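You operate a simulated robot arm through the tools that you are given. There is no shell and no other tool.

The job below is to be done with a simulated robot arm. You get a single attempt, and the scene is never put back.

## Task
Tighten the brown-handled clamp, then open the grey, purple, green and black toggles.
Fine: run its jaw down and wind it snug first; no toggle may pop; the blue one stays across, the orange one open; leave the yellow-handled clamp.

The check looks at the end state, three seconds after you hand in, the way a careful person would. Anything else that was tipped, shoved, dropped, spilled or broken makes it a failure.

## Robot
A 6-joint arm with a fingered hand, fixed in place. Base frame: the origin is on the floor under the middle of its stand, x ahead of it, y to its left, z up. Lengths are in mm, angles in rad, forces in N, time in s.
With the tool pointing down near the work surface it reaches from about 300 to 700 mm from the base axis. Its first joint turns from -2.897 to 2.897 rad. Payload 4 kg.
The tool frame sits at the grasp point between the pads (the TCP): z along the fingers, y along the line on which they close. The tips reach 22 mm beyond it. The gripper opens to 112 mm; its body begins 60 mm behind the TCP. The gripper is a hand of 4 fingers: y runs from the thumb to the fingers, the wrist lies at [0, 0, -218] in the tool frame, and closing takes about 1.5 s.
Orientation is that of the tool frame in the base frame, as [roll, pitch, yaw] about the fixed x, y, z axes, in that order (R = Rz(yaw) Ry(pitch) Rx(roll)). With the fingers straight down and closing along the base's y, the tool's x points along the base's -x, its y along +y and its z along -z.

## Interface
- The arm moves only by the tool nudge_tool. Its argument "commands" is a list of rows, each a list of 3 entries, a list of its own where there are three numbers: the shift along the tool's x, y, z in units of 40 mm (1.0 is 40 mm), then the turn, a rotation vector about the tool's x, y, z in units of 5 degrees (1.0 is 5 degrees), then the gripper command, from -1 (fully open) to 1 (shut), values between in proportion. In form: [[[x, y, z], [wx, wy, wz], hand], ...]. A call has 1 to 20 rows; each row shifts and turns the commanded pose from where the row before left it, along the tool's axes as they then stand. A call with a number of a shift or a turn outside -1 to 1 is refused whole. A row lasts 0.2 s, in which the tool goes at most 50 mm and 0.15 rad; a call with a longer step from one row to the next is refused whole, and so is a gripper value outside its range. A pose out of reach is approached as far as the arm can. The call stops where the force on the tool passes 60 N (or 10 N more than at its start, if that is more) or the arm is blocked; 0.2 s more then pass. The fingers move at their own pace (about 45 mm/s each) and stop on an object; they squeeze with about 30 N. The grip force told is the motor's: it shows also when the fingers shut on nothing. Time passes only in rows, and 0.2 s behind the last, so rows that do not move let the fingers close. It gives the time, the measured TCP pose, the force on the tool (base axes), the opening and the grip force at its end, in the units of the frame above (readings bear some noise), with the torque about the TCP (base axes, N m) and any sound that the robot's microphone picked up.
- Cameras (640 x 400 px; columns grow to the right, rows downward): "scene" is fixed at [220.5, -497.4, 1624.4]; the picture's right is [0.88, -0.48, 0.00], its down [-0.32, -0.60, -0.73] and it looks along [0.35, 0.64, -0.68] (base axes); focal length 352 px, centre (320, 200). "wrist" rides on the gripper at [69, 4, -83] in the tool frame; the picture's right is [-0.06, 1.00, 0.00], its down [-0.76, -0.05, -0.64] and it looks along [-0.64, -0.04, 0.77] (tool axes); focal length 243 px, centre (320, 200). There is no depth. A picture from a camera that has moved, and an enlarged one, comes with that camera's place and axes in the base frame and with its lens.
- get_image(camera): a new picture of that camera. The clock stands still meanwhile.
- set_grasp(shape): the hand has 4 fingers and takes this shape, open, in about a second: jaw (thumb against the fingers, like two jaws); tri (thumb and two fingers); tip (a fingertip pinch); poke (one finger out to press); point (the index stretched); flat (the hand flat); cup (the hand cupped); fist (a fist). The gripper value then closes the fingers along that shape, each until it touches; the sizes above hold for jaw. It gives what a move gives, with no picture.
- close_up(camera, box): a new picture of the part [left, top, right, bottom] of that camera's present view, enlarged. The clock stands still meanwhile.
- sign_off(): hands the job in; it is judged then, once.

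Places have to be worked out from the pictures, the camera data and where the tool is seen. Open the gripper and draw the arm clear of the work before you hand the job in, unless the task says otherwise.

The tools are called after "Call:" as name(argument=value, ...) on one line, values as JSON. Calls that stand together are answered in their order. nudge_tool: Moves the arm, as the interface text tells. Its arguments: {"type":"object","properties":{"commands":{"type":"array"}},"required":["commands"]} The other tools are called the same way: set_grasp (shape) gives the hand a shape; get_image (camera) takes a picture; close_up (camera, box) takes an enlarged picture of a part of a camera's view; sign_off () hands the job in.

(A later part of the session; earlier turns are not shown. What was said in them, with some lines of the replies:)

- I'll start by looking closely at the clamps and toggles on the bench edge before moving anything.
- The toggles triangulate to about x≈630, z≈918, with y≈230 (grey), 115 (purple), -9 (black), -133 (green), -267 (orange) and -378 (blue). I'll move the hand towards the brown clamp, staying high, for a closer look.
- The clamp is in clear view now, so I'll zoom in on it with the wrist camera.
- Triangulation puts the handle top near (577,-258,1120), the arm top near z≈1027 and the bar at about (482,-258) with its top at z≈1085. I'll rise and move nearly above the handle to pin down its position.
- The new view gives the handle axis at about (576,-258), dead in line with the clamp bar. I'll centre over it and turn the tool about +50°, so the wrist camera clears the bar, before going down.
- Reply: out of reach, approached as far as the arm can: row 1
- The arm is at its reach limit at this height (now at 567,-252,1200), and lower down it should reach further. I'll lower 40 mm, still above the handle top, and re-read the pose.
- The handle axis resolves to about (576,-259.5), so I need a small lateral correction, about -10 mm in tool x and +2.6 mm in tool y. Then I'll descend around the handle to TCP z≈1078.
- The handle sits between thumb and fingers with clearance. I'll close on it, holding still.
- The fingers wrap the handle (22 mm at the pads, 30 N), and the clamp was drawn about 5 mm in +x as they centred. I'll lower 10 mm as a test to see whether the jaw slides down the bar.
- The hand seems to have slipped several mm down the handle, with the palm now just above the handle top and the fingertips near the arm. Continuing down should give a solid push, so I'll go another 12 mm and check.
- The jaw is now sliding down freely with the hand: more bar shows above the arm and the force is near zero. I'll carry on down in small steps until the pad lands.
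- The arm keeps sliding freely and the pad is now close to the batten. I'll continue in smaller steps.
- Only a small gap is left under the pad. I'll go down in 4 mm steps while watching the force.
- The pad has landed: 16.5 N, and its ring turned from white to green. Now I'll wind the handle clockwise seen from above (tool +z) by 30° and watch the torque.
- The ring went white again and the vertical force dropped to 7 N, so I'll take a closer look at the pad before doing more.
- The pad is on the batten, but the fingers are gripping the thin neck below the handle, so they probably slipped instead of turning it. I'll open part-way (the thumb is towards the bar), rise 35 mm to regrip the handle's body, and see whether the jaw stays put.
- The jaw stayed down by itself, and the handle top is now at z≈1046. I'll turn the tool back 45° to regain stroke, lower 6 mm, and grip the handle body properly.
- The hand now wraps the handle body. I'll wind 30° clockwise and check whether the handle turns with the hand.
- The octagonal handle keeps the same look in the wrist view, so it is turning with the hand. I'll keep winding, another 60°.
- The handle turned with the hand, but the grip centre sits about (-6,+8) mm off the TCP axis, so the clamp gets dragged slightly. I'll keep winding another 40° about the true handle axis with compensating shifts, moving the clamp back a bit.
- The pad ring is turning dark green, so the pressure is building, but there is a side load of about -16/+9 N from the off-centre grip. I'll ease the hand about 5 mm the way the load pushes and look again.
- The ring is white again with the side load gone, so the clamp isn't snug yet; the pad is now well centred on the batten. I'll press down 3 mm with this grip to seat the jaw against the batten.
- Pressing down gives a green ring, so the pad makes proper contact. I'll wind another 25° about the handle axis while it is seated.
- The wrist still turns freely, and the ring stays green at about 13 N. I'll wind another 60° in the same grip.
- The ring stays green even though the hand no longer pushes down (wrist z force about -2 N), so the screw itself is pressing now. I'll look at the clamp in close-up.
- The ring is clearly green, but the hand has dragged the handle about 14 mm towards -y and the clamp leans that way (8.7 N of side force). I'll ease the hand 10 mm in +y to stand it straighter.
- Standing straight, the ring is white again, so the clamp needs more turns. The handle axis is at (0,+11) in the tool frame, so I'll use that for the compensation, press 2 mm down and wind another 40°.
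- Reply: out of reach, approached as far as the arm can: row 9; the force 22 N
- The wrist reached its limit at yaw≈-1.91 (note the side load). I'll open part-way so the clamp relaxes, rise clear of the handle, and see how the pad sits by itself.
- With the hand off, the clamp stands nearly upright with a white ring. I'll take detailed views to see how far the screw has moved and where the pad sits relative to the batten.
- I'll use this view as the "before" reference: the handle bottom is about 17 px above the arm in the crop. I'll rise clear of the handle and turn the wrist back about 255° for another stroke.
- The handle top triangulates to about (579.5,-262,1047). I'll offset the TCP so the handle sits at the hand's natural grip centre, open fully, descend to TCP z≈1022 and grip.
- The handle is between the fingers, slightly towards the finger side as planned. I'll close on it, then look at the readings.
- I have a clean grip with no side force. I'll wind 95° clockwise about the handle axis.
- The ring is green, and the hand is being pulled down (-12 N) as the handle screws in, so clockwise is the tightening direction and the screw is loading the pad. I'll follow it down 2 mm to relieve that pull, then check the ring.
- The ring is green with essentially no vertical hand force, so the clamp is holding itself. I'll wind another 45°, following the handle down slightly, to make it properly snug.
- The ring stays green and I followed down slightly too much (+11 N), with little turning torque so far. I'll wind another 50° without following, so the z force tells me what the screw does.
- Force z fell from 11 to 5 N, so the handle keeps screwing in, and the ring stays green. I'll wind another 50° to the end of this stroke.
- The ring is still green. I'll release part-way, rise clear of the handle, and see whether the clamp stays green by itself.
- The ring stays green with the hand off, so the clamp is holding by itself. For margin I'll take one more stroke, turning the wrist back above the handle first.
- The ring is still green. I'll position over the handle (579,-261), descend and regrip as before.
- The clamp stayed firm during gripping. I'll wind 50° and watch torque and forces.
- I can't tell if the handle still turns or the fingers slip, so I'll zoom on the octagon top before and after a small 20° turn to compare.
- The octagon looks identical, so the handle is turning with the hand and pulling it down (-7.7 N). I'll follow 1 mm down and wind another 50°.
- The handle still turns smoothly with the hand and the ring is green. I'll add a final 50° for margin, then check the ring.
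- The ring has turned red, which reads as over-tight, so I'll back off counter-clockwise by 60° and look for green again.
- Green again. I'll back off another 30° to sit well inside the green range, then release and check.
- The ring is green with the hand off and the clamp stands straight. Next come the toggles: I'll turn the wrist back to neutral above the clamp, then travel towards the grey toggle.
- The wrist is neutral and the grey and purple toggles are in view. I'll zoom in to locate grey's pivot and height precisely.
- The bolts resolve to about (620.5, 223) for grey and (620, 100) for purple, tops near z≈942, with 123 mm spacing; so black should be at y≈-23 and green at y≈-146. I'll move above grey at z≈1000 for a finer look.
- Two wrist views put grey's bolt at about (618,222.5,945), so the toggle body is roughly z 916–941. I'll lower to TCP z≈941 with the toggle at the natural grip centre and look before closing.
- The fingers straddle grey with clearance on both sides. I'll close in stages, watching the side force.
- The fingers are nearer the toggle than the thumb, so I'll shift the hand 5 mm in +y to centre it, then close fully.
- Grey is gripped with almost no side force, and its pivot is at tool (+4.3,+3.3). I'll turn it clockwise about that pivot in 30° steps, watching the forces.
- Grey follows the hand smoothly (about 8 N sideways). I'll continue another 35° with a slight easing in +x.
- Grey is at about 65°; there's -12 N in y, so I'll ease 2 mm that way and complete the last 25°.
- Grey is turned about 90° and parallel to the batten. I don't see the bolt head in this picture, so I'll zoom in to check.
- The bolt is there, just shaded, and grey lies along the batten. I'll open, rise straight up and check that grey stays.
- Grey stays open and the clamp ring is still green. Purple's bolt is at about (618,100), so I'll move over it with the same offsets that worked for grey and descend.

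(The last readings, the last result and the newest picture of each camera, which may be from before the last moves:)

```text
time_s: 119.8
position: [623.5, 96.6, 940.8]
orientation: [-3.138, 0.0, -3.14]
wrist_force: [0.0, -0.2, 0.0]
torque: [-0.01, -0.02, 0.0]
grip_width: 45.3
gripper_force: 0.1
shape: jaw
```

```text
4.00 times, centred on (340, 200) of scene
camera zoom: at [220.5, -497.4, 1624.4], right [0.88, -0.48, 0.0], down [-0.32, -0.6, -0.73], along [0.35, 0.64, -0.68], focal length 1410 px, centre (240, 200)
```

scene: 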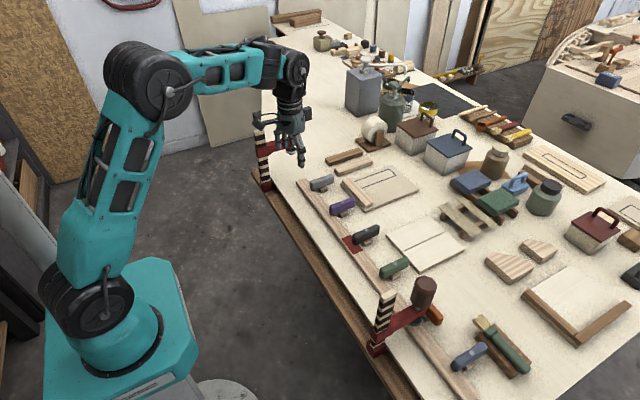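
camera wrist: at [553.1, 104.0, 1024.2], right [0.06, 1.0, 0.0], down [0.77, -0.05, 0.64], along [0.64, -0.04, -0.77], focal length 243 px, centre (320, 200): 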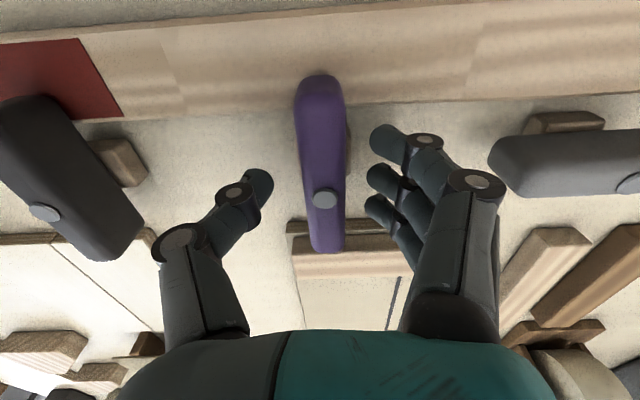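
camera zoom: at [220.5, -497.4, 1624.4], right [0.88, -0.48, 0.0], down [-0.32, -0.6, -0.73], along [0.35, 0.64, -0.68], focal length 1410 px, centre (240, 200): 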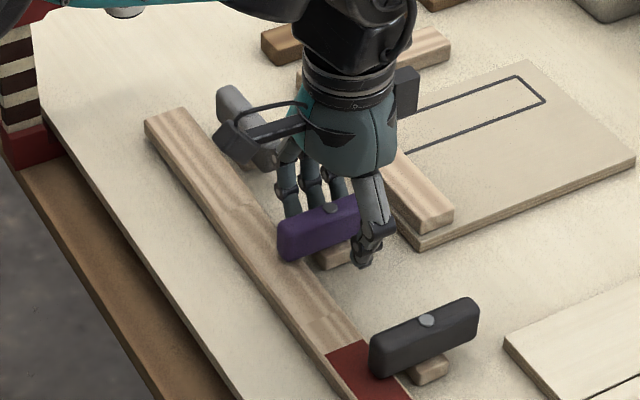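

It's nearly centred; a 1.6 mm shift balances it. Then I'll close on purple.

Call:
nudge_tool(commands=[[[0, 0.04, 0], [0, 0, 0], 0.4], [[0, 0, 0], [0, 0, 0], 0.6], [[0, 0, 0], [0, 0, 0], 0.8], [[0, 0, 0], [0, 0, 0], 1], [[0, 0, 0], [0, 0, 0], 1], [[0, 0, 0], [0, 0, 0], 1]])

Call:
get_image(camera="wrist")

```text
time_s: 121.2
position: [622.7, 98.7, 941.4]
orientation: [-3.14, 0.0, 3.141]
wrist_force: [0.4, 1.9, -3.2]
torque: [0.07, 0.0, 0.0]
grip_width: 12.8
gripper_force: 30.2
shape: jaw
```

```text
taken
camera wrist: at [553.0, 105.7, 1024.2], right [0.06, 1.0, 0.0], down [0.77, -0.05, 0.64], along [0.64, -0.04, -0.77], focal length 243 px, centre (320, 200)
```

wrist: 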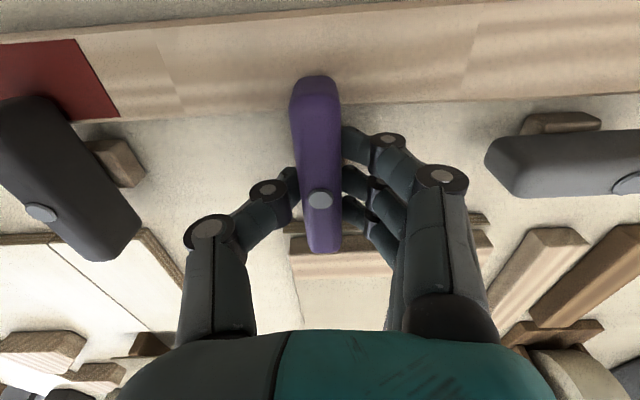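

Purple is gripped with 2 N of side force. I'll turn it clockwise 45° using a pivot offset refined from grey.

Call:
nudge_tool(commands=[[[0.0044, -0.0112, 0], [0, 0, 1], 1], [[0.0044, -0.0112, 0], [0, 0, 1], 1], [[0.0044, -0.0112, 0], [0, 0, 1], 1], [[0.0044, -0.0112, 0], [0, 0, 1], 1], [[0.0044, -0.0112, 0], [0, 0, 1], 1], [[0.0044, -0.0112, 0], [0, 0, 1], 1], [[0.0044, -0.0112, 0], [0, 0, 1], 1], [[0.0044, -0.0112, 0], [0, 0, 1], 1], [[0.0044, -0.0112, 0], [0, 0, 1], 1]])

Call:
close_up(camera="scene", box=[290, 150, 450, 350])

```text
time_s: 123.2
position: [619.7, 95.9, 941.7]
orientation: [3.142, 0.002, 2.353]
wrist_force: [4.9, -5.8, -7.1]
torque: [-0.08, -0.11, 0.02]
grip_width: 13.1
gripper_force: 30.1
shape: jaw
```

```text
2.00 times, centred on (370, 250) of scene
camera zoom: at [220.5, -497.4, 1624.4], right [0.88, -0.48, 0.0], down [-0.32, -0.6, -0.73], along [0.35, 0.64, -0.68], focal length 705 px, centre (220, 100)
```

zoom: 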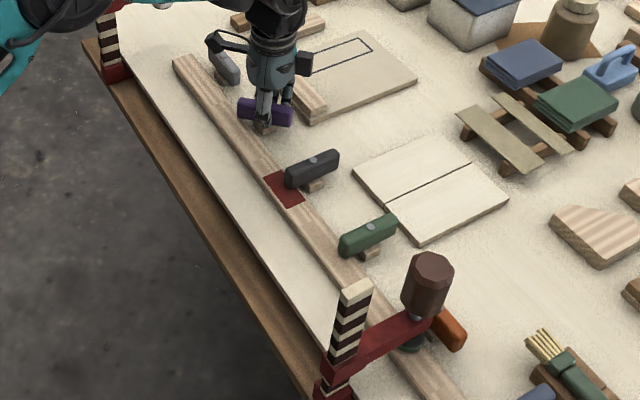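

Purple is turning well with modest forces. I'll ease about 1 mm (and 0.8 mm down) and complete the remaining 45°.

Call:
nudge_tool(commands=[[[-0.022, -0.013, 0.02], [0, 0, 1], 1], [[0.0044, -0.0112, 0], [0, 0, 1], 1], [[0.0044, -0.0112, 0], [0, 0, 1], 1], [[0.0044, -0.0112, 0], [0, 0, 1], 1], [[0.0044, -0.0112, 0], [0, 0, 1], 1], [[0.0044, -0.0112, 0], [0, 0, 1], 1], [[0.0044, -0.0112, 0], [0, 0, 1], 1], [[0.0044, -0.0112, 0], [0, 0, 1], 1], [[0.0044, -0.0112, 0], [0, 0, 1], 1]])

Call:
get_image(camera="wrist")

Call:
close_up(camera="scene", box=[290, 150, 450, 350])

```text
time_s: 125.2
position: [615.6, 93.8, 941.0]
orientation: [-3.14, 0.003, 1.568]
wrist_force: [-6.3, -12.9, 1.5]
torque: [-0.25, 0.05, 0.1]
grip_width: 12.9
gripper_force: 30.2
shape: jaw
```

```text
taken
camera wrist: at [620.8, 165.8, 1023.8], right [1.0, -0.07, 0.0], down [-0.05, -0.76, 0.64], along [-0.04, -0.64, -0.77], focal length 243 px, centre (320, 200)
```

wrist: 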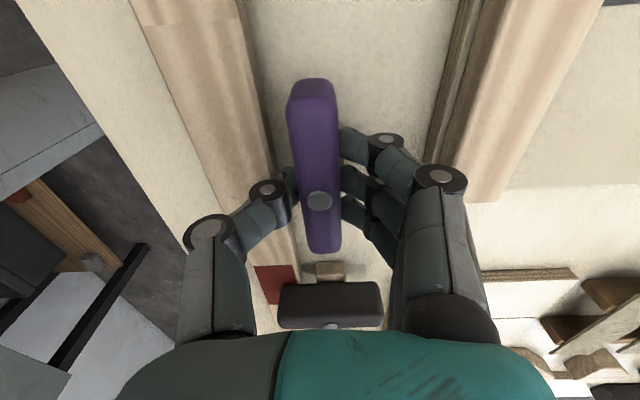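

```text
2.00 times, centred on (370, 250) of scene
camera zoom: at [220.5, -497.4, 1624.4], right [0.88, -0.48, 0.0], down [-0.32, -0.6, -0.73], along [0.35, 0.64, -0.68], focal length 705 px, centre (220, 100)
```

zoom: 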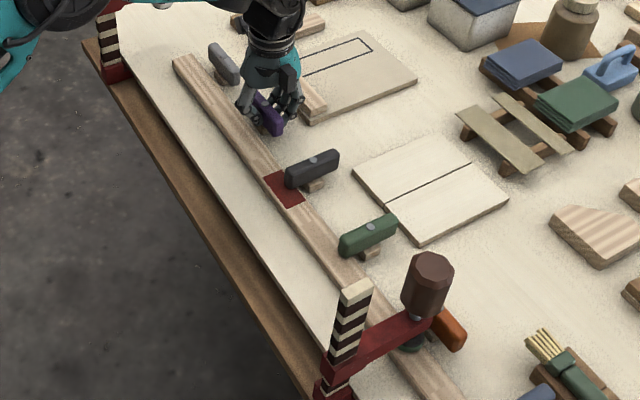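

Purple is along the batten. I'll open, rise, and turn the wrist back to neutral.

Call:
nudge_tool(commands=[[[0, 0, 0], [0, 0, 0], 0.5], [[0, 0, 0], [0, 0, 0], 0.2], [[0, 0, 0], [0, 0, 0], -0.3], [[0, 0, 0], [0, 0, 0], -0.3], [[0, 0, 0], [0, 0, 0], -0.3], [[0, 0, -0.5], [0, 0, 0], -0.3], [[0, 0, -0.7], [0, 0, 0], -0.3], [[0, 0, -0.5], [0, 0, 0], -0.3], [[0, 0, 0], [0, 0, -1], -0.3], [[0, 0, 0], [0, 0, -1], -0.3], [[0, 0, 0], [0, 0, -1], -0.3], [[0, 0, 0], [0, 0, -1], -0.3], [[0, 0, 0], [0, 0, -1], -0.3], [[0, 0, 0], [0, 0, -1], -0.3], [[0, 0, 0], [0, 0, -1], -0.3], [[0, 0, 0], [0, 0, -1], -0.3], [[0, 0, 0], [0, 0, -1], -0.3], [[0, 0, 0], [0, 0, -1], -0.3]])

Call:
nudge_tool(commands=[[[0, 0, 0], [0, 0, -1], -0.3], [[0, 0, 0], [0, 0, -1], -0.3], [[0, 0, 0], [0, 0, -1], -0.3], [[0, 0, 0], [0, 0, -1], -0.3], [[0, 0, 0], [0, 0, -1], -0.3], [[0, 0, 0], [0, 0, -1], -0.3], [[0, 0, 0], [0, 0, -1], -0.3], [[0, 0, 0], [0, 0, -1], -0.3], [[0, 0, 0], [0, 0, 0], -0.3]])

Call:
get_image(camera="wrist")

Call:
close_up(camera="scene", box=[290, 150, 490, 390])

```text
time_s: 129.0
position: [616.2, 95.6, 1008.2]
orientation: [-3.139, 0.002, 2.446]
wrist_force: [0.4, 0.2, 0.5]
torque: [0.0, 0.02, 0.01]
grip_width: 72.3
gripper_force: 0.1
shape: jaw
```

```text
time_s: 131.0
position: [615.8, 95.0, 1008.0]
orientation: [-3.139, -0.001, -3.141]
wrist_force: [0.4, -0.4, 0.0]
torque: [-0.04, -0.04, -0.02]
grip_width: 72.5
gripper_force: 0.1
shape: jaw
```

```text
taken
camera wrist: at [546.6, 101.7, 1092.0], right [0.06, 1.0, 0.0], down [0.77, -0.05, 0.64], along [0.64, -0.04, -0.77], focal length 243 px, centre (320, 200)
```

wrist: 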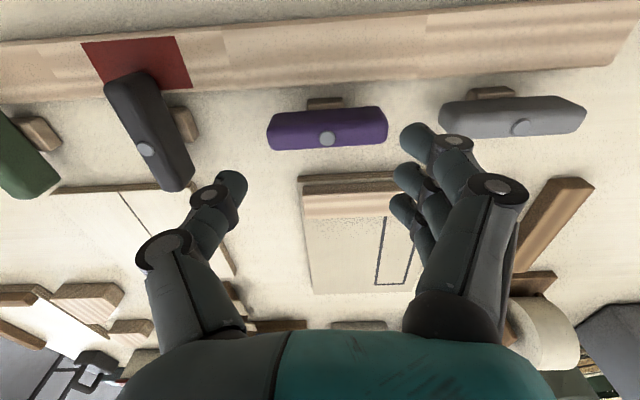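

```text
1.67 times, centred on (390, 270) of scene
camera zoom: at [220.5, -497.4, 1624.4], right [0.88, -0.48, 0.0], down [-0.32, -0.6, -0.73], along [0.35, 0.64, -0.68], focal length 587 px, centre (203, 83)
```

zoom: 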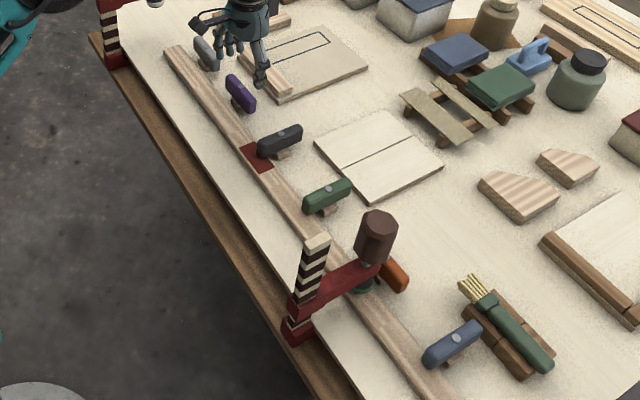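

Purple stays open. Next is green at y≈-141, so I'll travel there at z≈1008 and refine its position.

Call:
nudge_tool(commands=[[[-0.08, -0.995, 0], [0, 0, 0], -0.3], [[-0.08, -0.995, 0], [0, 0, 0], -0.3], [[0, -0.995, 0], [0, 0, 0], -0.3], [[0, -0.995, 0], [0, 0, 0], -0.3], [[0, -0.995, 0], [0, 0, 0], -0.3], [[0, -0.995, 0], [0, 0, 0], -0.3], [[0, 0, 0], [0, 0, 0], -0.3]])

Call:
get_image(camera="wrist")

Call:
close_up(camera="scene", box=[330, 200, 490, 360])

```text
time_s: 132.6
position: [621.6, -143.8, 1008.3]
orientation: [-3.141, -0.002, 3.14]
wrist_force: [0.4, 0.7, -0.6]
torque: [0.02, 0.01, -0.01]
grip_width: 72.5
gripper_force: 0.1
shape: jaw
```

```text
taken
camera wrist: at [552.7, -136.9, 1092.1], right [0.06, 1.0, 0.0], down [0.76, -0.05, 0.64], along [0.64, -0.04, -0.77], focal length 243 px, centre (320, 200)
```

wrist: 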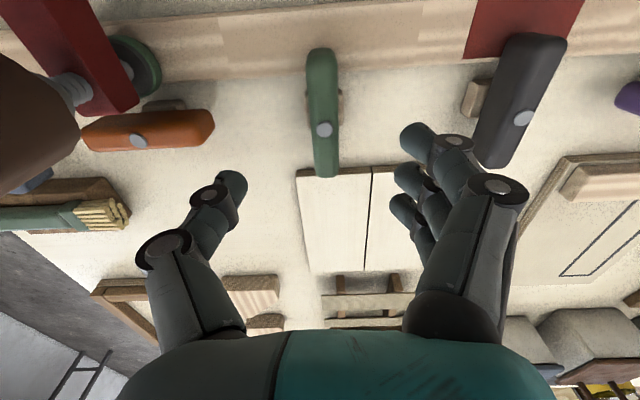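

```text
2.50 times, centred on (410, 280) of scene
camera zoom: at [220.5, -497.4, 1624.4], right [0.88, -0.48, 0.0], down [-0.32, -0.6, -0.73], along [0.35, 0.64, -0.68], focal length 881 px, centre (95, 0)
```

zoom: 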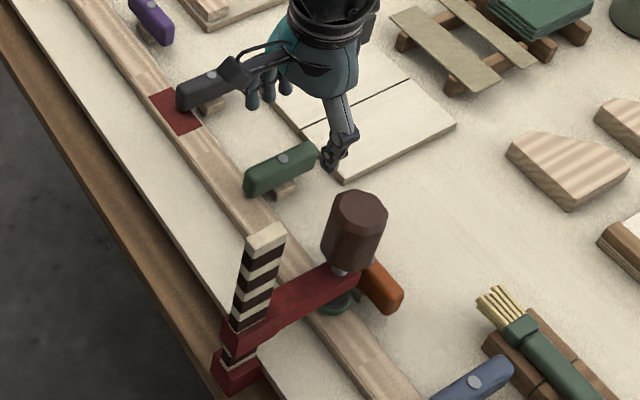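

Green's bolt is at about (618,-138.5) and the clamp's ring is clearly green. I'll shift 2 mm, descend to z≈941 and half-close.

Call:
nudge_tool(commands=[[[-0.01, 0.05, 0], [0, 0, 0], -0.3], [[0, 0, 0.5], [0, 0, 0], -0.3], [[0, 0, 0.5], [0, 0, 0], -0.3], [[0, 0, 0.4], [0, 0, 0], -0.3], [[0, 0, 0.28], [0, 0, 0], -0.3], [[0, 0, 0], [0, 0, 0], 0.2], [[0, 0, 0], [0, 0, 0], 0.2], [[0, 0, 0], [0, 0, 0], 0.2]])

Call:
get_image(camera="wrist")

Call:
close_up(camera="scene", box=[330, 200, 490, 360])

```text
time_s: 134.4
position: [622.1, -140.8, 941.5]
orientation: [-3.139, 0.0, -3.141]
wrist_force: [-0.1, -0.3, 0.0]
torque: [-0.03, 0.01, 0.02]
grip_width: 45.6
gripper_force: 0.1
shape: jaw
```

```text
taken
camera wrist: at [553.1, -135.1, 1024.9], right [0.06, 1.0, 0.0], down [0.76, -0.05, 0.64], along [0.64, -0.04, -0.77], focal length 243 px, centre (320, 200)
```

wrist: 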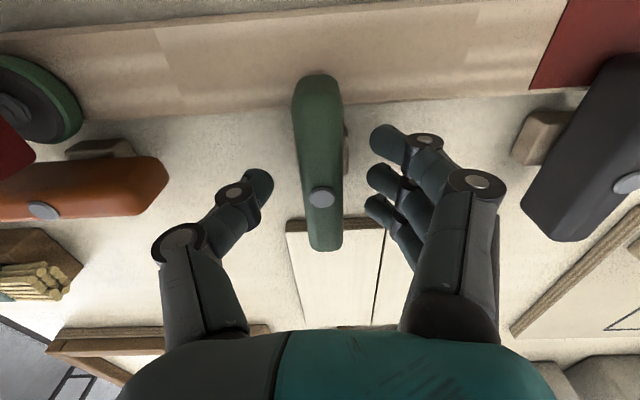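

```text
2.50 times, centred on (410, 280) of scene
camera zoom: at [220.5, -497.4, 1624.4], right [0.88, -0.48, 0.0], down [-0.32, -0.6, -0.73], along [0.35, 0.64, -0.68], focal length 881 px, centre (95, 0)
```

zoom: 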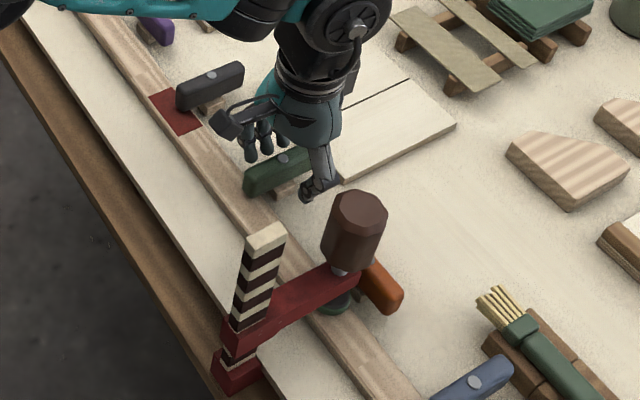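

It's balanced on both sides, so I'll close on green.

Call:
nudge_tool(commands=[[[0, 0, 0], [0, 0, 0], 0.4], [[0, 0, 0], [0, 0, 0], 0.6], [[0, 0, 0], [0, 0, 0], 0.8], [[0, 0, 0], [0, 0, 0], 1], [[0, 0, 0], [0, 0, 0], 1], [[0, 0, 0], [0, 0, 0], 1]])

Call:
close_up(camera="wrist", box=[0, 0, 640, 400])

```text
time_s: 135.8
position: [623.1, -141.4, 942.1]
orientation: [-3.139, 0.0, -3.141]
wrist_force: [1.1, 1.6, -3.4]
torque: [0.09, 0.02, -0.04]
grip_width: 12.9
gripper_force: 30.5
shape: jaw
```

```text
1.00 times, centred on (320, 200) of wrist (not enlarged: the box is as wide or as high as the picture)
camera zoom: at [553.2, -135.0, 1024.7], right [0.06, 1.0, 0.0], down [0.77, -0.05, 0.64], along [0.64, -0.04, -0.77], focal length 243 px, centre (320, 200)
```

zoom: 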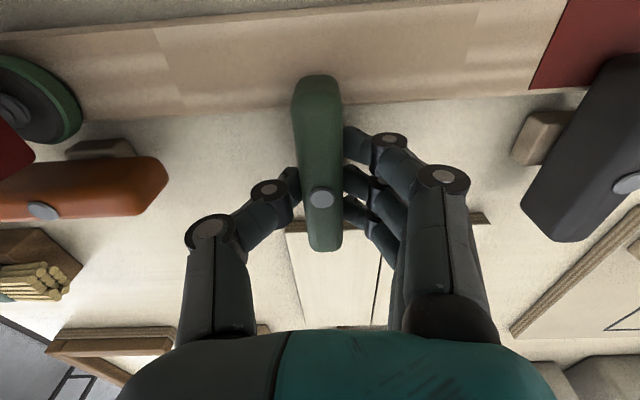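

Green is held with 2 N of side force. I'll turn it clockwise 45° about its pivot.

Call:
nudge_tool(commands=[[[0.003, -0.0136, 0.01], [0, 0, 1], 1], [[0.003, -0.0136, 0], [0, 0, 1], 1], [[0.003, -0.0136, 0], [0, 0, 1], 1], [[0.003, -0.0136, 0], [0, 0, 1], 1], [[0.003, -0.0136, 0], [0, 0, 1], 1], [[0.003, -0.0136, 0], [0, 0, 1], 1], [[0.003, -0.0136, 0], [0, 0, 1], 1], [[0.003, -0.0136, 0], [0, 0, 1], 1], [[0.003, -0.0136, 0], [0, 0, 1], 1]])

Call:
close_up(camera="scene", box=[330, 200, 490, 360])

```text
time_s: 137.8
position: [619.8, -145.6, 942.9]
orientation: [-3.14, 0.001, 2.355]
wrist_force: [-6.7, 1.1, 0.8]
torque: [0.07, 0.09, 0.07]
grip_width: 12.6
gripper_force: 30.2
shape: jaw
```

```text
2.50 times, centred on (410, 280) of scene
camera zoom: at [220.5, -497.4, 1624.4], right [0.88, -0.48, 0.0], down [-0.32, -0.6, -0.73], along [0.35, 0.64, -0.68], focal length 881 px, centre (95, 0)
```

zoom: 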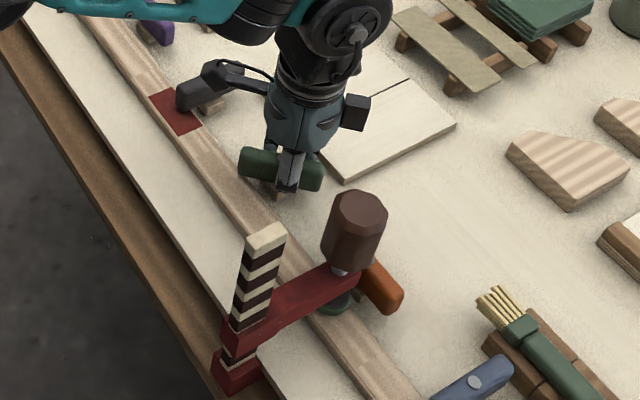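

Green is at 45° with the ring still green. I'll ease slightly in -x and complete the turn.

Call:
nudge_tool(commands=[[[0.017, -0.027, 0], [0, 0, 1], 1], [[0.003, -0.0136, 0], [0, 0, 1], 1], [[0.003, -0.0136, 0], [0, 0, 1], 1], [[0.003, -0.0136, 0], [0, 0, 1], 1], [[0.003, -0.0136, 0], [0, 0, 1], 1], [[0.003, -0.0136, 0], [0, 0, 1], 1], [[0.003, -0.0136, 0], [0, 0, 1], 1], [[0.003, -0.0136, 0], [0, 0, 1], 1], [[0.003, -0.0136, 0], [0, 0, 1], 1]])

Call:
get_image(camera="wrist")

Call:
close_up(camera="scene", box=[330, 200, 490, 360])

```text
time_s: 139.8
position: [616.1, -145.8, 941.3]
orientation: [-3.141, 0.001, 1.57]
wrist_force: [-2.4, -0.6, -2.3]
torque: [-0.01, -0.01, 0.02]
grip_width: 12.5
gripper_force: 29.5
shape: jaw
```

```text
taken
camera wrist: at [619.9, -75.1, 1024.7], right [1.0, -0.07, 0.0], down [-0.05, -0.76, 0.64], along [-0.04, -0.64, -0.77], focal length 243 px, centre (320, 200)
```

wrist: 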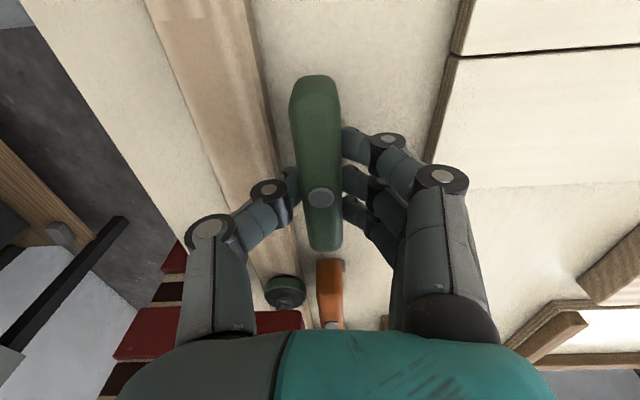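

```text
2.50 times, centred on (410, 280) of scene
camera zoom: at [220.5, -497.4, 1624.4], right [0.88, -0.48, 0.0], down [-0.32, -0.6, -0.73], along [0.35, 0.64, -0.68], focal length 881 px, centre (95, 0)
```

zoom: 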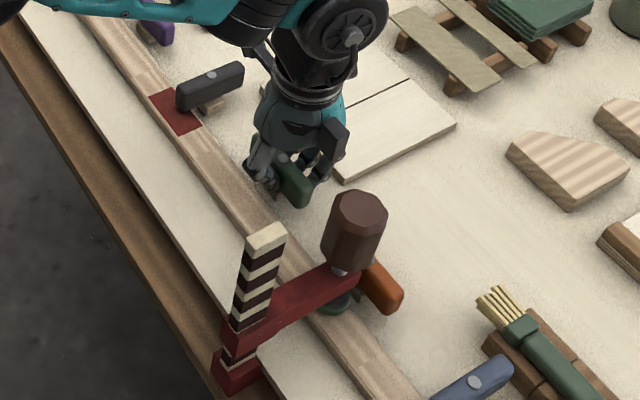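

Green lies along the batten with negligible force. I'll open, rise and turn the wrist back to neutral.

Call:
nudge_tool(commands=[[[0, 0, 0], [0, 0, 0], 0.5], [[0, 0, 0], [0, 0, 0], 0.2], [[0, 0, 0], [0, 0, 0], -0.3], [[0, 0, 0], [0, 0, 0], -0.3], [[0, 0, 0], [0, 0, 0], -0.3], [[0, 0, -0.5], [0, 0, 0], -0.3], [[0, 0, -0.7], [0, 0, 0], -0.3], [[0, 0, -0.5], [0, 0, 0], -0.3], [[0, 0, 0], [0, 0, -1], -0.3], [[0, 0, 0], [0, 0, -1], -0.3], [[0, 0, 0], [0, 0, -1], -0.3], [[0, 0, 0], [0, 0, -1], -0.3], [[0, 0, 0], [0, 0, -1], -0.3], [[0, 0, 0], [0, 0, -1], -0.3], [[0, 0, 0], [0, 0, -1], -0.3], [[0, 0, 0], [0, 0, -1], -0.3], [[0, 0, 0], [0, 0, -1], -0.3], [[0, 0, 0], [0, 0, -1], -0.3]])

Call:
nudge_tool(commands=[[[0, 0, 0], [0, 0, -1], -0.3], [[0, 0, 0], [0, 0, -1], -0.3], [[0, 0, 0], [0, 0, -1], -0.3], [[0, 0, 0], [0, 0, -1], -0.3], [[0, 0, 0], [0, 0, -1], -0.3], [[0, 0, 0], [0, 0, -1], -0.3], [[0, 0, 0], [0, 0, -1], -0.3], [[0, 0, 0], [0, 0, -1], -0.3], [[0, 0, 0], [0, 0, 0], -0.3]])

Call:
get_image(camera="wrist")

Call:
close_up(camera="scene", box=[290, 150, 490, 390])

```text
time_s: 143.6
position: [615.8, -146.2, 1009.5]
orientation: [-3.14, 0.001, 2.444]
wrist_force: [0.1, 0.5, 0.5]
torque: [-0.05, 0.02, 0.03]
grip_width: 72.4
gripper_force: 0.0
shape: jaw
```

```text
time_s: 145.6
position: [615.8, -145.5, 1010.7]
orientation: [-3.14, 0.002, -3.14]
wrist_force: [1.0, 0.2, -0.4]
torque: [0.02, 0.0, -0.03]
grip_width: 72.6
gripper_force: 0.1
shape: jaw
```

```text
taken
camera wrist: at [546.1, -139.7, 1092.8], right [0.06, 1.0, 0.0], down [0.76, -0.05, 0.64], along [0.64, -0.04, -0.77], focal length 243 px, centre (320, 200)
```

wrist: 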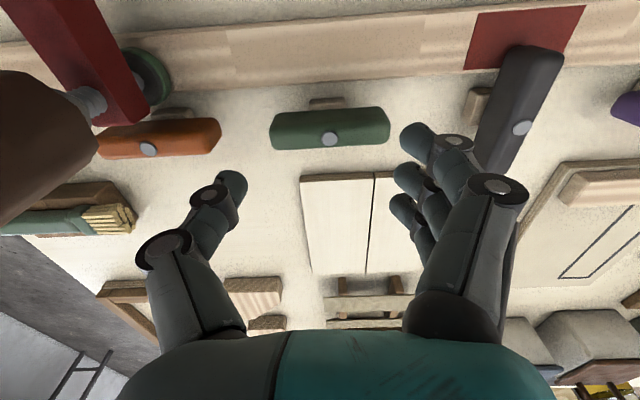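

```text
1.67 times, centred on (390, 270) of scene
camera zoom: at [220.5, -497.4, 1624.4], right [0.88, -0.48, 0.0], down [-0.32, -0.6, -0.73], along [0.35, 0.64, -0.68], focal length 587 px, centre (203, 83)
```

zoom: 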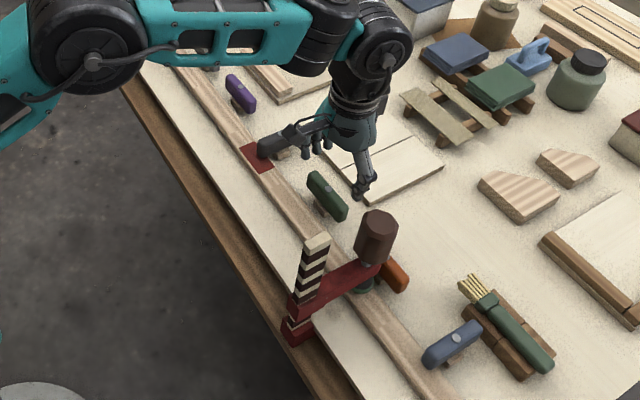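

Green stays open with the clamp ring green. Last is black at y≈-18, so I'll move above it and refine.

Call:
nudge_tool(commands=[[[-0.08, 0.98, 0], [0, 0, 0], -0.3], [[-0.08, 0.98, 0], [0, 0, 0], -0.3], [[0, 0.98, 0], [0, 0, 0], -0.3], [[0, 0.167, 0], [0, 0, 0], -0.3], [[0, 0, 0], [0, 0, 0], -0.3]])

Call:
get_image(camera="wrist")

```text
time_s: 146.8
position: [621.4, -21.8, 1009.4]
orientation: [3.141, -0.001, 3.141]
wrist_force: [0.2, 1.1, 0.4]
torque: [0.01, -0.02, 0.0]
grip_width: 72.2
gripper_force: 0.0
shape: jaw
```

```text
taken
camera wrist: at [552.9, -15.3, 1092.2], right [0.06, 1.0, 0.0], down [0.77, -0.05, 0.64], along [0.64, -0.04, -0.77], focal length 243 px, centre (320, 200)
```

wrist: 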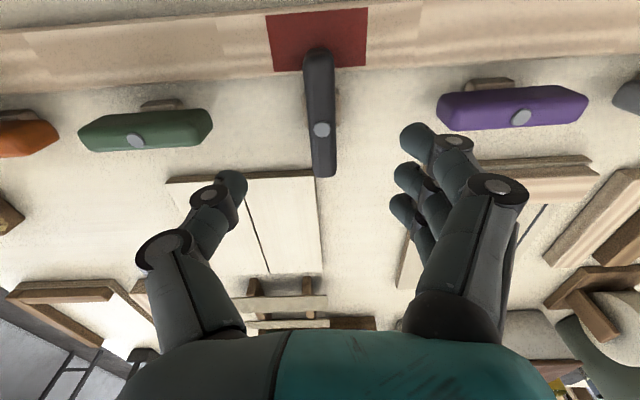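

Black's bolt is at about (617,-18). I'll descend with a 1 mm shift and half-close.

Call:
nudge_tool(commands=[[[-0.01, 0.03, 0], [0, 0, 0], -0.3], [[0, 0, 0.5], [0, 0, 0], -0.3], [[0, 0, 0.5], [0, 0, 0], -0.3], [[0, 0, 0.4], [0, 0, 0], -0.3], [[0, 0, 0.3], [0, 0, 0], -0.3], [[0, 0, 0], [0, 0, 0], 0.2], [[0, 0, 0], [0, 0, 0], 0.2], [[0, 0, 0], [0, 0, 0], 0.2]])

Call:
get_image(camera="wrist")

Call:
close_up(camera="scene", box=[310, 170, 470, 330])

```text
time_s: 148.6
position: [622.1, -20.3, 942.2]
orientation: [-3.139, 0.0, -3.14]
wrist_force: [0.7, 1.2, 0.6]
torque: [-0.02, -0.02, -0.02]
grip_width: 45.6
gripper_force: 0.1
shape: jaw
```

```text
taken
camera wrist: at [552.8, -14.4, 1024.3], right [0.06, 1.0, 0.0], down [0.77, -0.05, 0.64], along [0.64, -0.04, -0.77], focal length 243 px, centre (320, 200)
```

wrist: 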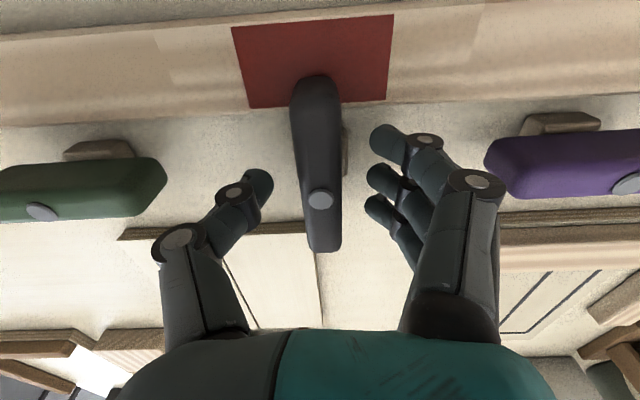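

```text
2.50 times, centred on (390, 250) of scene
camera zoom: at [220.5, -497.4, 1624.4], right [0.88, -0.48, 0.0], down [-0.32, -0.6, -0.73], along [0.35, 0.64, -0.68], focal length 881 px, centre (145, 75)
```

zoom: 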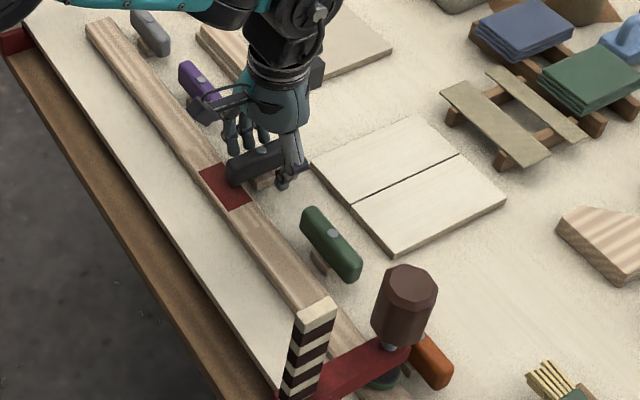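

It's balanced. I'll close on black.

Call:
nudge_tool(commands=[[[0, 0, 0], [0, 0, 0], 0.4], [[0, 0, 0], [0, 0, 0], 0.6], [[0, 0, 0], [0, 0, 0], 0.8], [[0, 0, 0], [0, 0, 0], 1], [[0, 0, 0], [0, 0, 0], 1], [[0, 0, 0], [0, 0, 0], 1]])

Call:
close_up(camera="scene", box=[380, 270, 440, 330])

```text
time_s: 150.0
position: [621.8, -20.3, 940.9]
orientation: [-3.14, -0.001, -3.141]
wrist_force: [1.1, 2.5, -3.4]
torque: [0.06, -0.04, 0.03]
grip_width: 12.8
gripper_force: 29.6
shape: jaw
```

```text
6.67 times, centred on (410, 300) of scene
camera zoom: at [220.5, -497.4, 1624.4], right [0.88, -0.48, 0.0], down [-0.32, -0.6, -0.73], along [0.35, 0.64, -0.68], focal length 2349 px, centre (-280, -467)
```

zoom: 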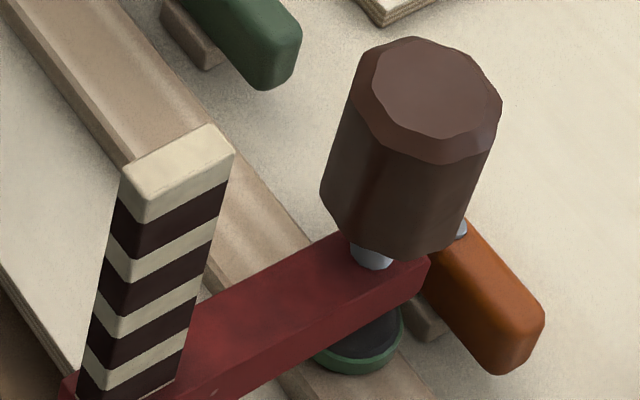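

Black is held and the clamp ring is green. I'll turn black clockwise in 30° steps, since it's the last holder being released.

Call:
nudge_tool(commands=[[[0.003, -0.0136, 0.01], [0, 0, 1], 1], [[0.003, -0.0136, 0], [0, 0, 1], 1], [[0.003, -0.0136, 0], [0, 0, 1], 1], [[0.003, -0.0136, 0], [0, 0, 1], 1], [[0.003, -0.0136, 0], [0, 0, 1], 1], [[0.003, -0.0136, 0], [0, 0, 1], 1]])

Call:
close_up(camera="scene", box=[310, 170, 490, 390])

```text
time_s: 151.4
position: [621.0, -23.5, 940.9]
orientation: [-3.14, 0.001, 2.618]
wrist_force: [-0.6, 0.6, -0.3]
torque: [0.04, -0.01, 0.03]
grip_width: 13.1
gripper_force: 29.5
shape: jaw
```

```text
1.82 times, centred on (400, 280) of scene
camera zoom: at [220.5, -497.4, 1624.4], right [0.88, -0.48, 0.0], down [-0.32, -0.6, -0.73], along [0.35, 0.64, -0.68], focal length 641 px, centre (174, 54)
```

zoom: 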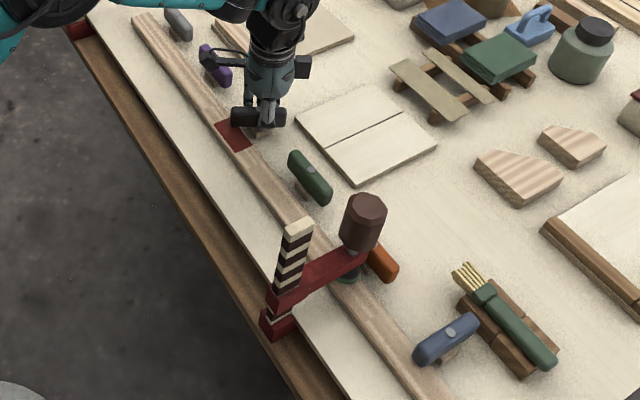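

Black turns freely with near-zero force, and the rest of the bench is unchanged. I'll continue another 30°.

Call:
nudge_tool(commands=[[[0.003, -0.0136, 0], [0, 0, 1], 1], [[0.003, -0.0136, 0], [0, 0, 1], 1], [[0.003, -0.0136, 0], [0, 0, 1], 1], [[0.003, -0.0136, 0], [0, 0, 1], 1], [[0.003, -0.0136, 0], [0, 0, 1], 1], [[0.003, -0.0136, 0], [0, 0, 1], 1]])

Call:
close_up(camera="scene", box=[310, 170, 490, 390])

```text
time_s: 152.8
position: [617.6, -25.3, 940.7]
orientation: [-3.141, 0.002, 2.093]
wrist_force: [-0.3, -0.3, 1.2]
torque: [0.05, -0.01, 0.06]
grip_width: 12.9
gripper_force: 29.8
shape: jaw
```

```text
1.82 times, centred on (400, 280) of scene
camera zoom: at [220.5, -497.4, 1624.4], right [0.88, -0.48, 0.0], down [-0.32, -0.6, -0.73], along [0.35, 0.64, -0.68], focal length 641 px, centre (174, 54)
```

zoom: 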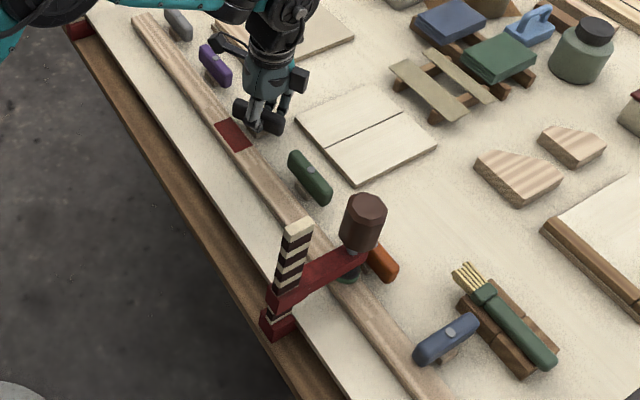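

Black is at 60° and still smooth. I'll finish the last 30°.

Call:
nudge_tool(commands=[[[0.003, -0.0136, 0], [0, 0, 1], 1], [[0.003, -0.0136, 0], [0, 0, 1], 1], [[0.003, -0.0136, 0], [0, 0, 1], 1], [[0.003, -0.0136, 0], [0, 0, 1], 1], [[0.003, -0.0136, 0], [0, 0, 1], 1], [[0.003, -0.0136, 0], [0, 0, 1], 1]])

Call:
get_image(camera="wrist")

Call:
close_up(camera="scene", box=[310, 170, 490, 390])

```text
time_s: 154.2
position: [615.0, -26.3, 941.0]
orientation: [3.141, 0.003, 1.569]
wrist_force: [3.5, -2.9, 0.1]
torque: [-0.02, -0.07, -0.01]
grip_width: 12.8
gripper_force: 30.1
shape: jaw
```

```text
taken
camera wrist: at [620.0, 45.5, 1023.9], right [1.0, -0.07, 0.0], down [-0.05, -0.76, 0.64], along [-0.04, -0.64, -0.77], focal length 243 px, centre (320, 200)
```

wrist: 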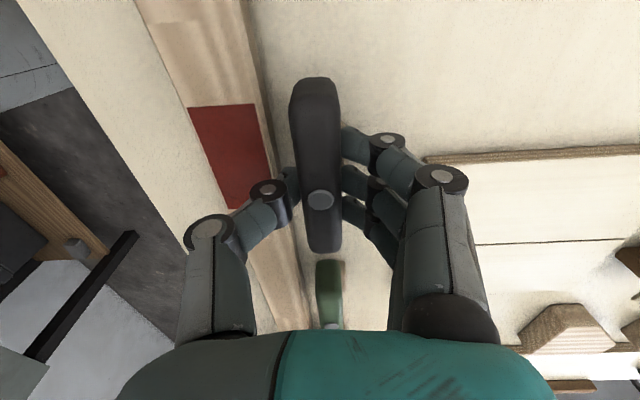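

```text
1.82 times, centred on (400, 280) of scene
camera zoom: at [220.5, -497.4, 1624.4], right [0.88, -0.48, 0.0], down [-0.32, -0.6, -0.73], along [0.35, 0.64, -0.68], focal length 641 px, centre (174, 54)
```

zoom: 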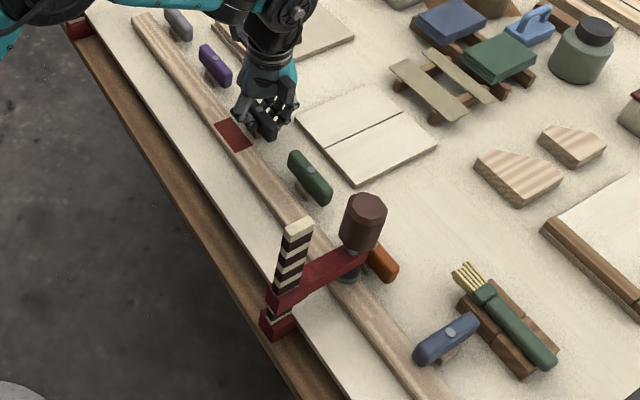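

Black lies along the batten. I'll open, rise, turn back to neutral and inspect everything.

Call:
nudge_tool(commands=[[[0, 0, 0], [0, 0, 0], 0.5], [[0, 0, 0], [0, 0, 0], 0.2], [[0, 0, 0], [0, 0, 0], -0.3], [[0, 0, 0], [0, 0, 0], -0.3], [[0, 0, 0], [0, 0, 0], -0.3], [[0, 0, -0.5], [0, 0, 0], -0.3], [[0, 0, -0.7], [0, 0, 0], -0.3], [[0, 0, -0.7], [0, 0, 0], -0.3], [[0, 0, -0.7], [0, 0, 0], -0.3], [[0, 0, 0], [0, 0, -1], -0.3], [[0, 0, 0], [0, 0, -1], -0.3], [[0, 0, 0], [0, 0, -1], -0.3], [[0, 0, 0], [0, 0, -1], -0.3], [[0, 0, 0], [0, 0, -1], -0.3], [[0, 0, 0], [0, 0, -1], -0.3], [[0, 0, 0], [0, 0, -1], -0.3], [[0, 0, 0], [0, 0, -1], -0.3], [[0, 0, 0], [0, 0, -1], -0.3]])

Call:
nudge_tool(commands=[[[0, 0, 0], [0, 0, -1], -0.3], [[0, 0, 0], [0, 0, -1], -0.3], [[0, 0, 0], [0, 0, -1], -0.3], [[0, 0, 0], [0, 0, -1], -0.3], [[0, 0, 0], [0, 0, -1], -0.3], [[0, 0, 0], [0, 0, -1], -0.3], [[0, 0, 0], [0, 0, -1], -0.3], [[0, 0, 0], [0, 0, -1], -0.3], [[0, 0, 0], [0, 0, -1], -0.3], [[0.9, 0, 0], [0, 0, 0], -0.3], [[1, 0, 0], [0, 0, 0], -0.3], [[1, 0, 0], [0, 0, 0], -0.3], [[1, 0, 0], [0, 0, 0], -1], [[1, 0, 0], [0, 0, 0], -1], [[0.5, 0, -0.9], [0, 0, 0], -1], [[0, 0, -0.9], [0, 0, 0], -1], [[0, 0, -0.9], [0, 0, 0], -1], [[0, 0, -0.9], [0, 0, 0], -1], [[0, 0, 0], [0, 0, 0], -1]])

Call:
get_image(camera="wrist")

Call:
get_image(camera="scene")

```text
time_s: 158.0
position: [615.2, -24.8, 1044.4]
orientation: [-3.14, 0.0, 2.358]
wrist_force: [0.9, -0.1, -0.6]
torque: [-0.06, -0.03, 0.0]
grip_width: 72.3
gripper_force: 0.1
shape: jaw
```

```text
time_s: 162.0
position: [399.9, -24.8, 1187.6]
orientation: [-3.14, -0.002, 3.141]
wrist_force: [-0.9, -0.7, 0.2]
torque: [0.01, 0.02, -0.01]
grip_width: 111.9
gripper_force: 0.1
shape: jaw
```

```text
taken
camera wrist: at [330.3, -19.3, 1271.4], right [0.06, 1.0, 0.0], down [0.76, -0.05, 0.64], along [0.64, -0.04, -0.77], focal length 243 px, centre (320, 200)
```

wrist: 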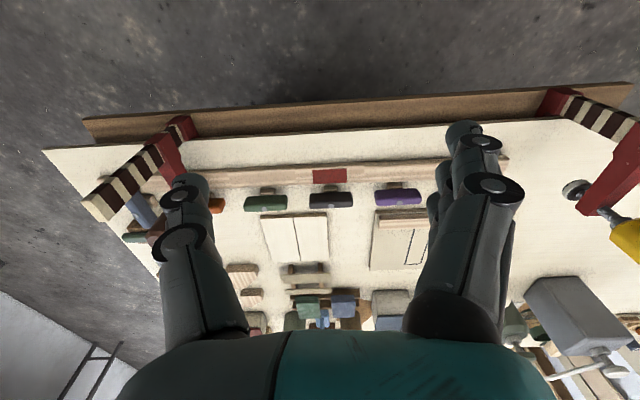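

```text
taken
```

scene: 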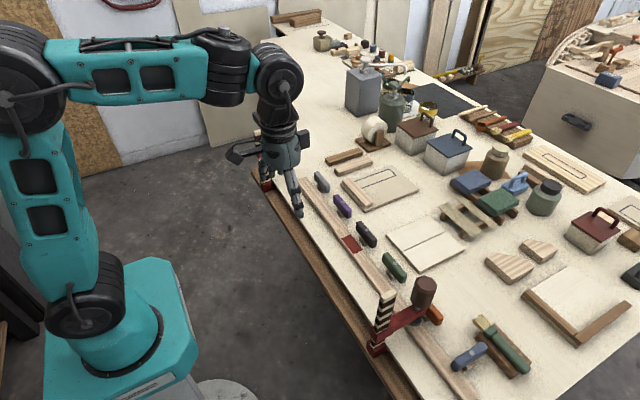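

All four toggles lie open along the batten, blue is across and orange is open. I'll check the clamp ring and toggle angles in close-up before handing in.

Call:
close_up(camera="scene", box=[360, 260, 500, 390])

Call:
close_up(camera="scene", box=[300, 160, 430, 290])

Call:
close_up(camera="scene", box=[400, 285, 440, 335])

Call:
close_up(camera="wrist", box=[200, 150, 500, 270])

```text
3.08 times, centred on (430, 325) of scene
camera zoom: at [220.5, -497.4, 1624.4], right [0.88, -0.48, 0.0], down [-0.32, -0.6, -0.73], along [0.35, 0.64, -0.68], focal length 1084 px, centre (-18, -185)
```

zoom: 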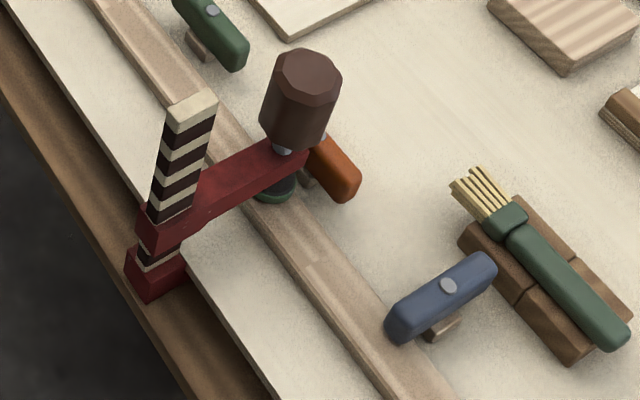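

```text
3.08 times, centred on (365, 225) of scene
camera zoom: at [220.5, -497.4, 1624.4], right [0.88, -0.48, 0.0], down [-0.32, -0.6, -0.73], along [0.35, 0.64, -0.68], focal length 1084 px, centre (182, 123)
```

zoom: 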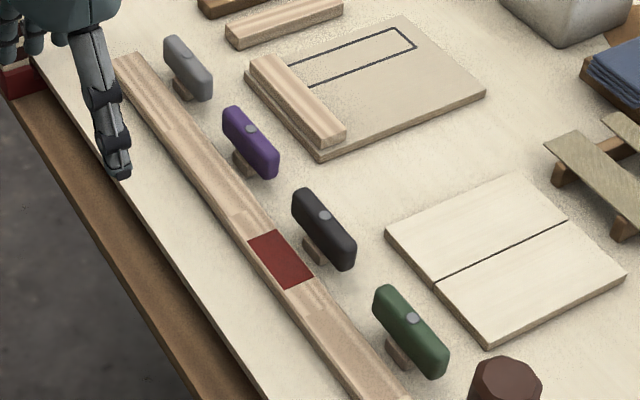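

```text
8.00 times, centred on (420, 310) of scene
camera zoom: at [220.5, -497.4, 1624.4], right [0.88, -0.48, 0.0], down [-0.32, -0.6, -0.73], along [0.35, 0.64, -0.68], focal length 2819 px, centre (-480, -680)
```

zoom: 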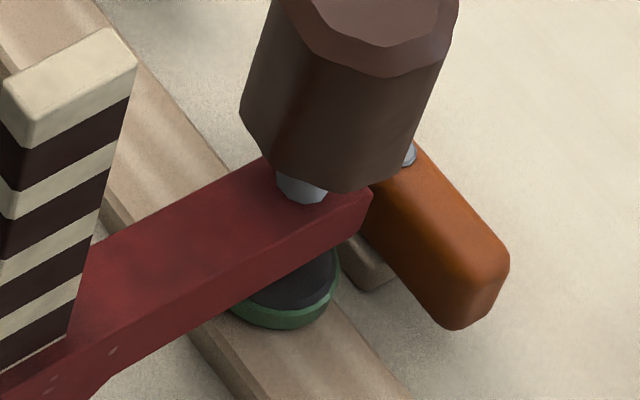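

```text
2.13 times, centred on (350, 210) of wrist
camera zoom: at [330.3, -19.3, 1271.4], right [0.06, 1.0, 0.0], down [0.76, -0.05, 0.64], along [0.64, -0.04, -0.77], focal length 518 px, centre (256, 179)
```

zoom: 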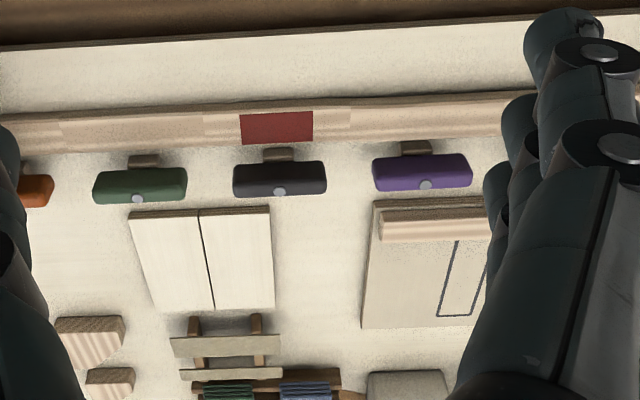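

The ring is green, so the brown clamp is snug. Grey, purple, green and black all lie open along the batten, blue is across, orange is open and the yellow clamp is untouched. The gripper is open and the arm is clear, so I'm handing in.

Call:
sign_off()

```text
The job is handed in.
```

The brown-handled clamp is snug, and the grey, purple, green and black toggles are all open along the batten. I've handed the job in. The hand-in returned no verdict, so this is what I saw in the last pictures.

- **Brown clamp:** I ran its jaw down onto the batten first and wound it until the ring on its pad turned green. I briefly went too far and the ring turned red, so I backed it off about 90°. It stayed green with the hand off, including after all four toggles were open.
- **Clamp position:** winding dragged the clamp back and forth by up to about 14 mm. It ended within a few millimetres of where it started, upright, with the pad on the batten.
- **Toggles:** I opened them in the order you listed, each turned 90° clockwise. None popped.
- **Left alone:** blue is still across, orange is still open, and the yellow-handled clamp wasn't touched. I saw nothing else moved or knocked over.

The gripper is open and the arm is clear of the bench.
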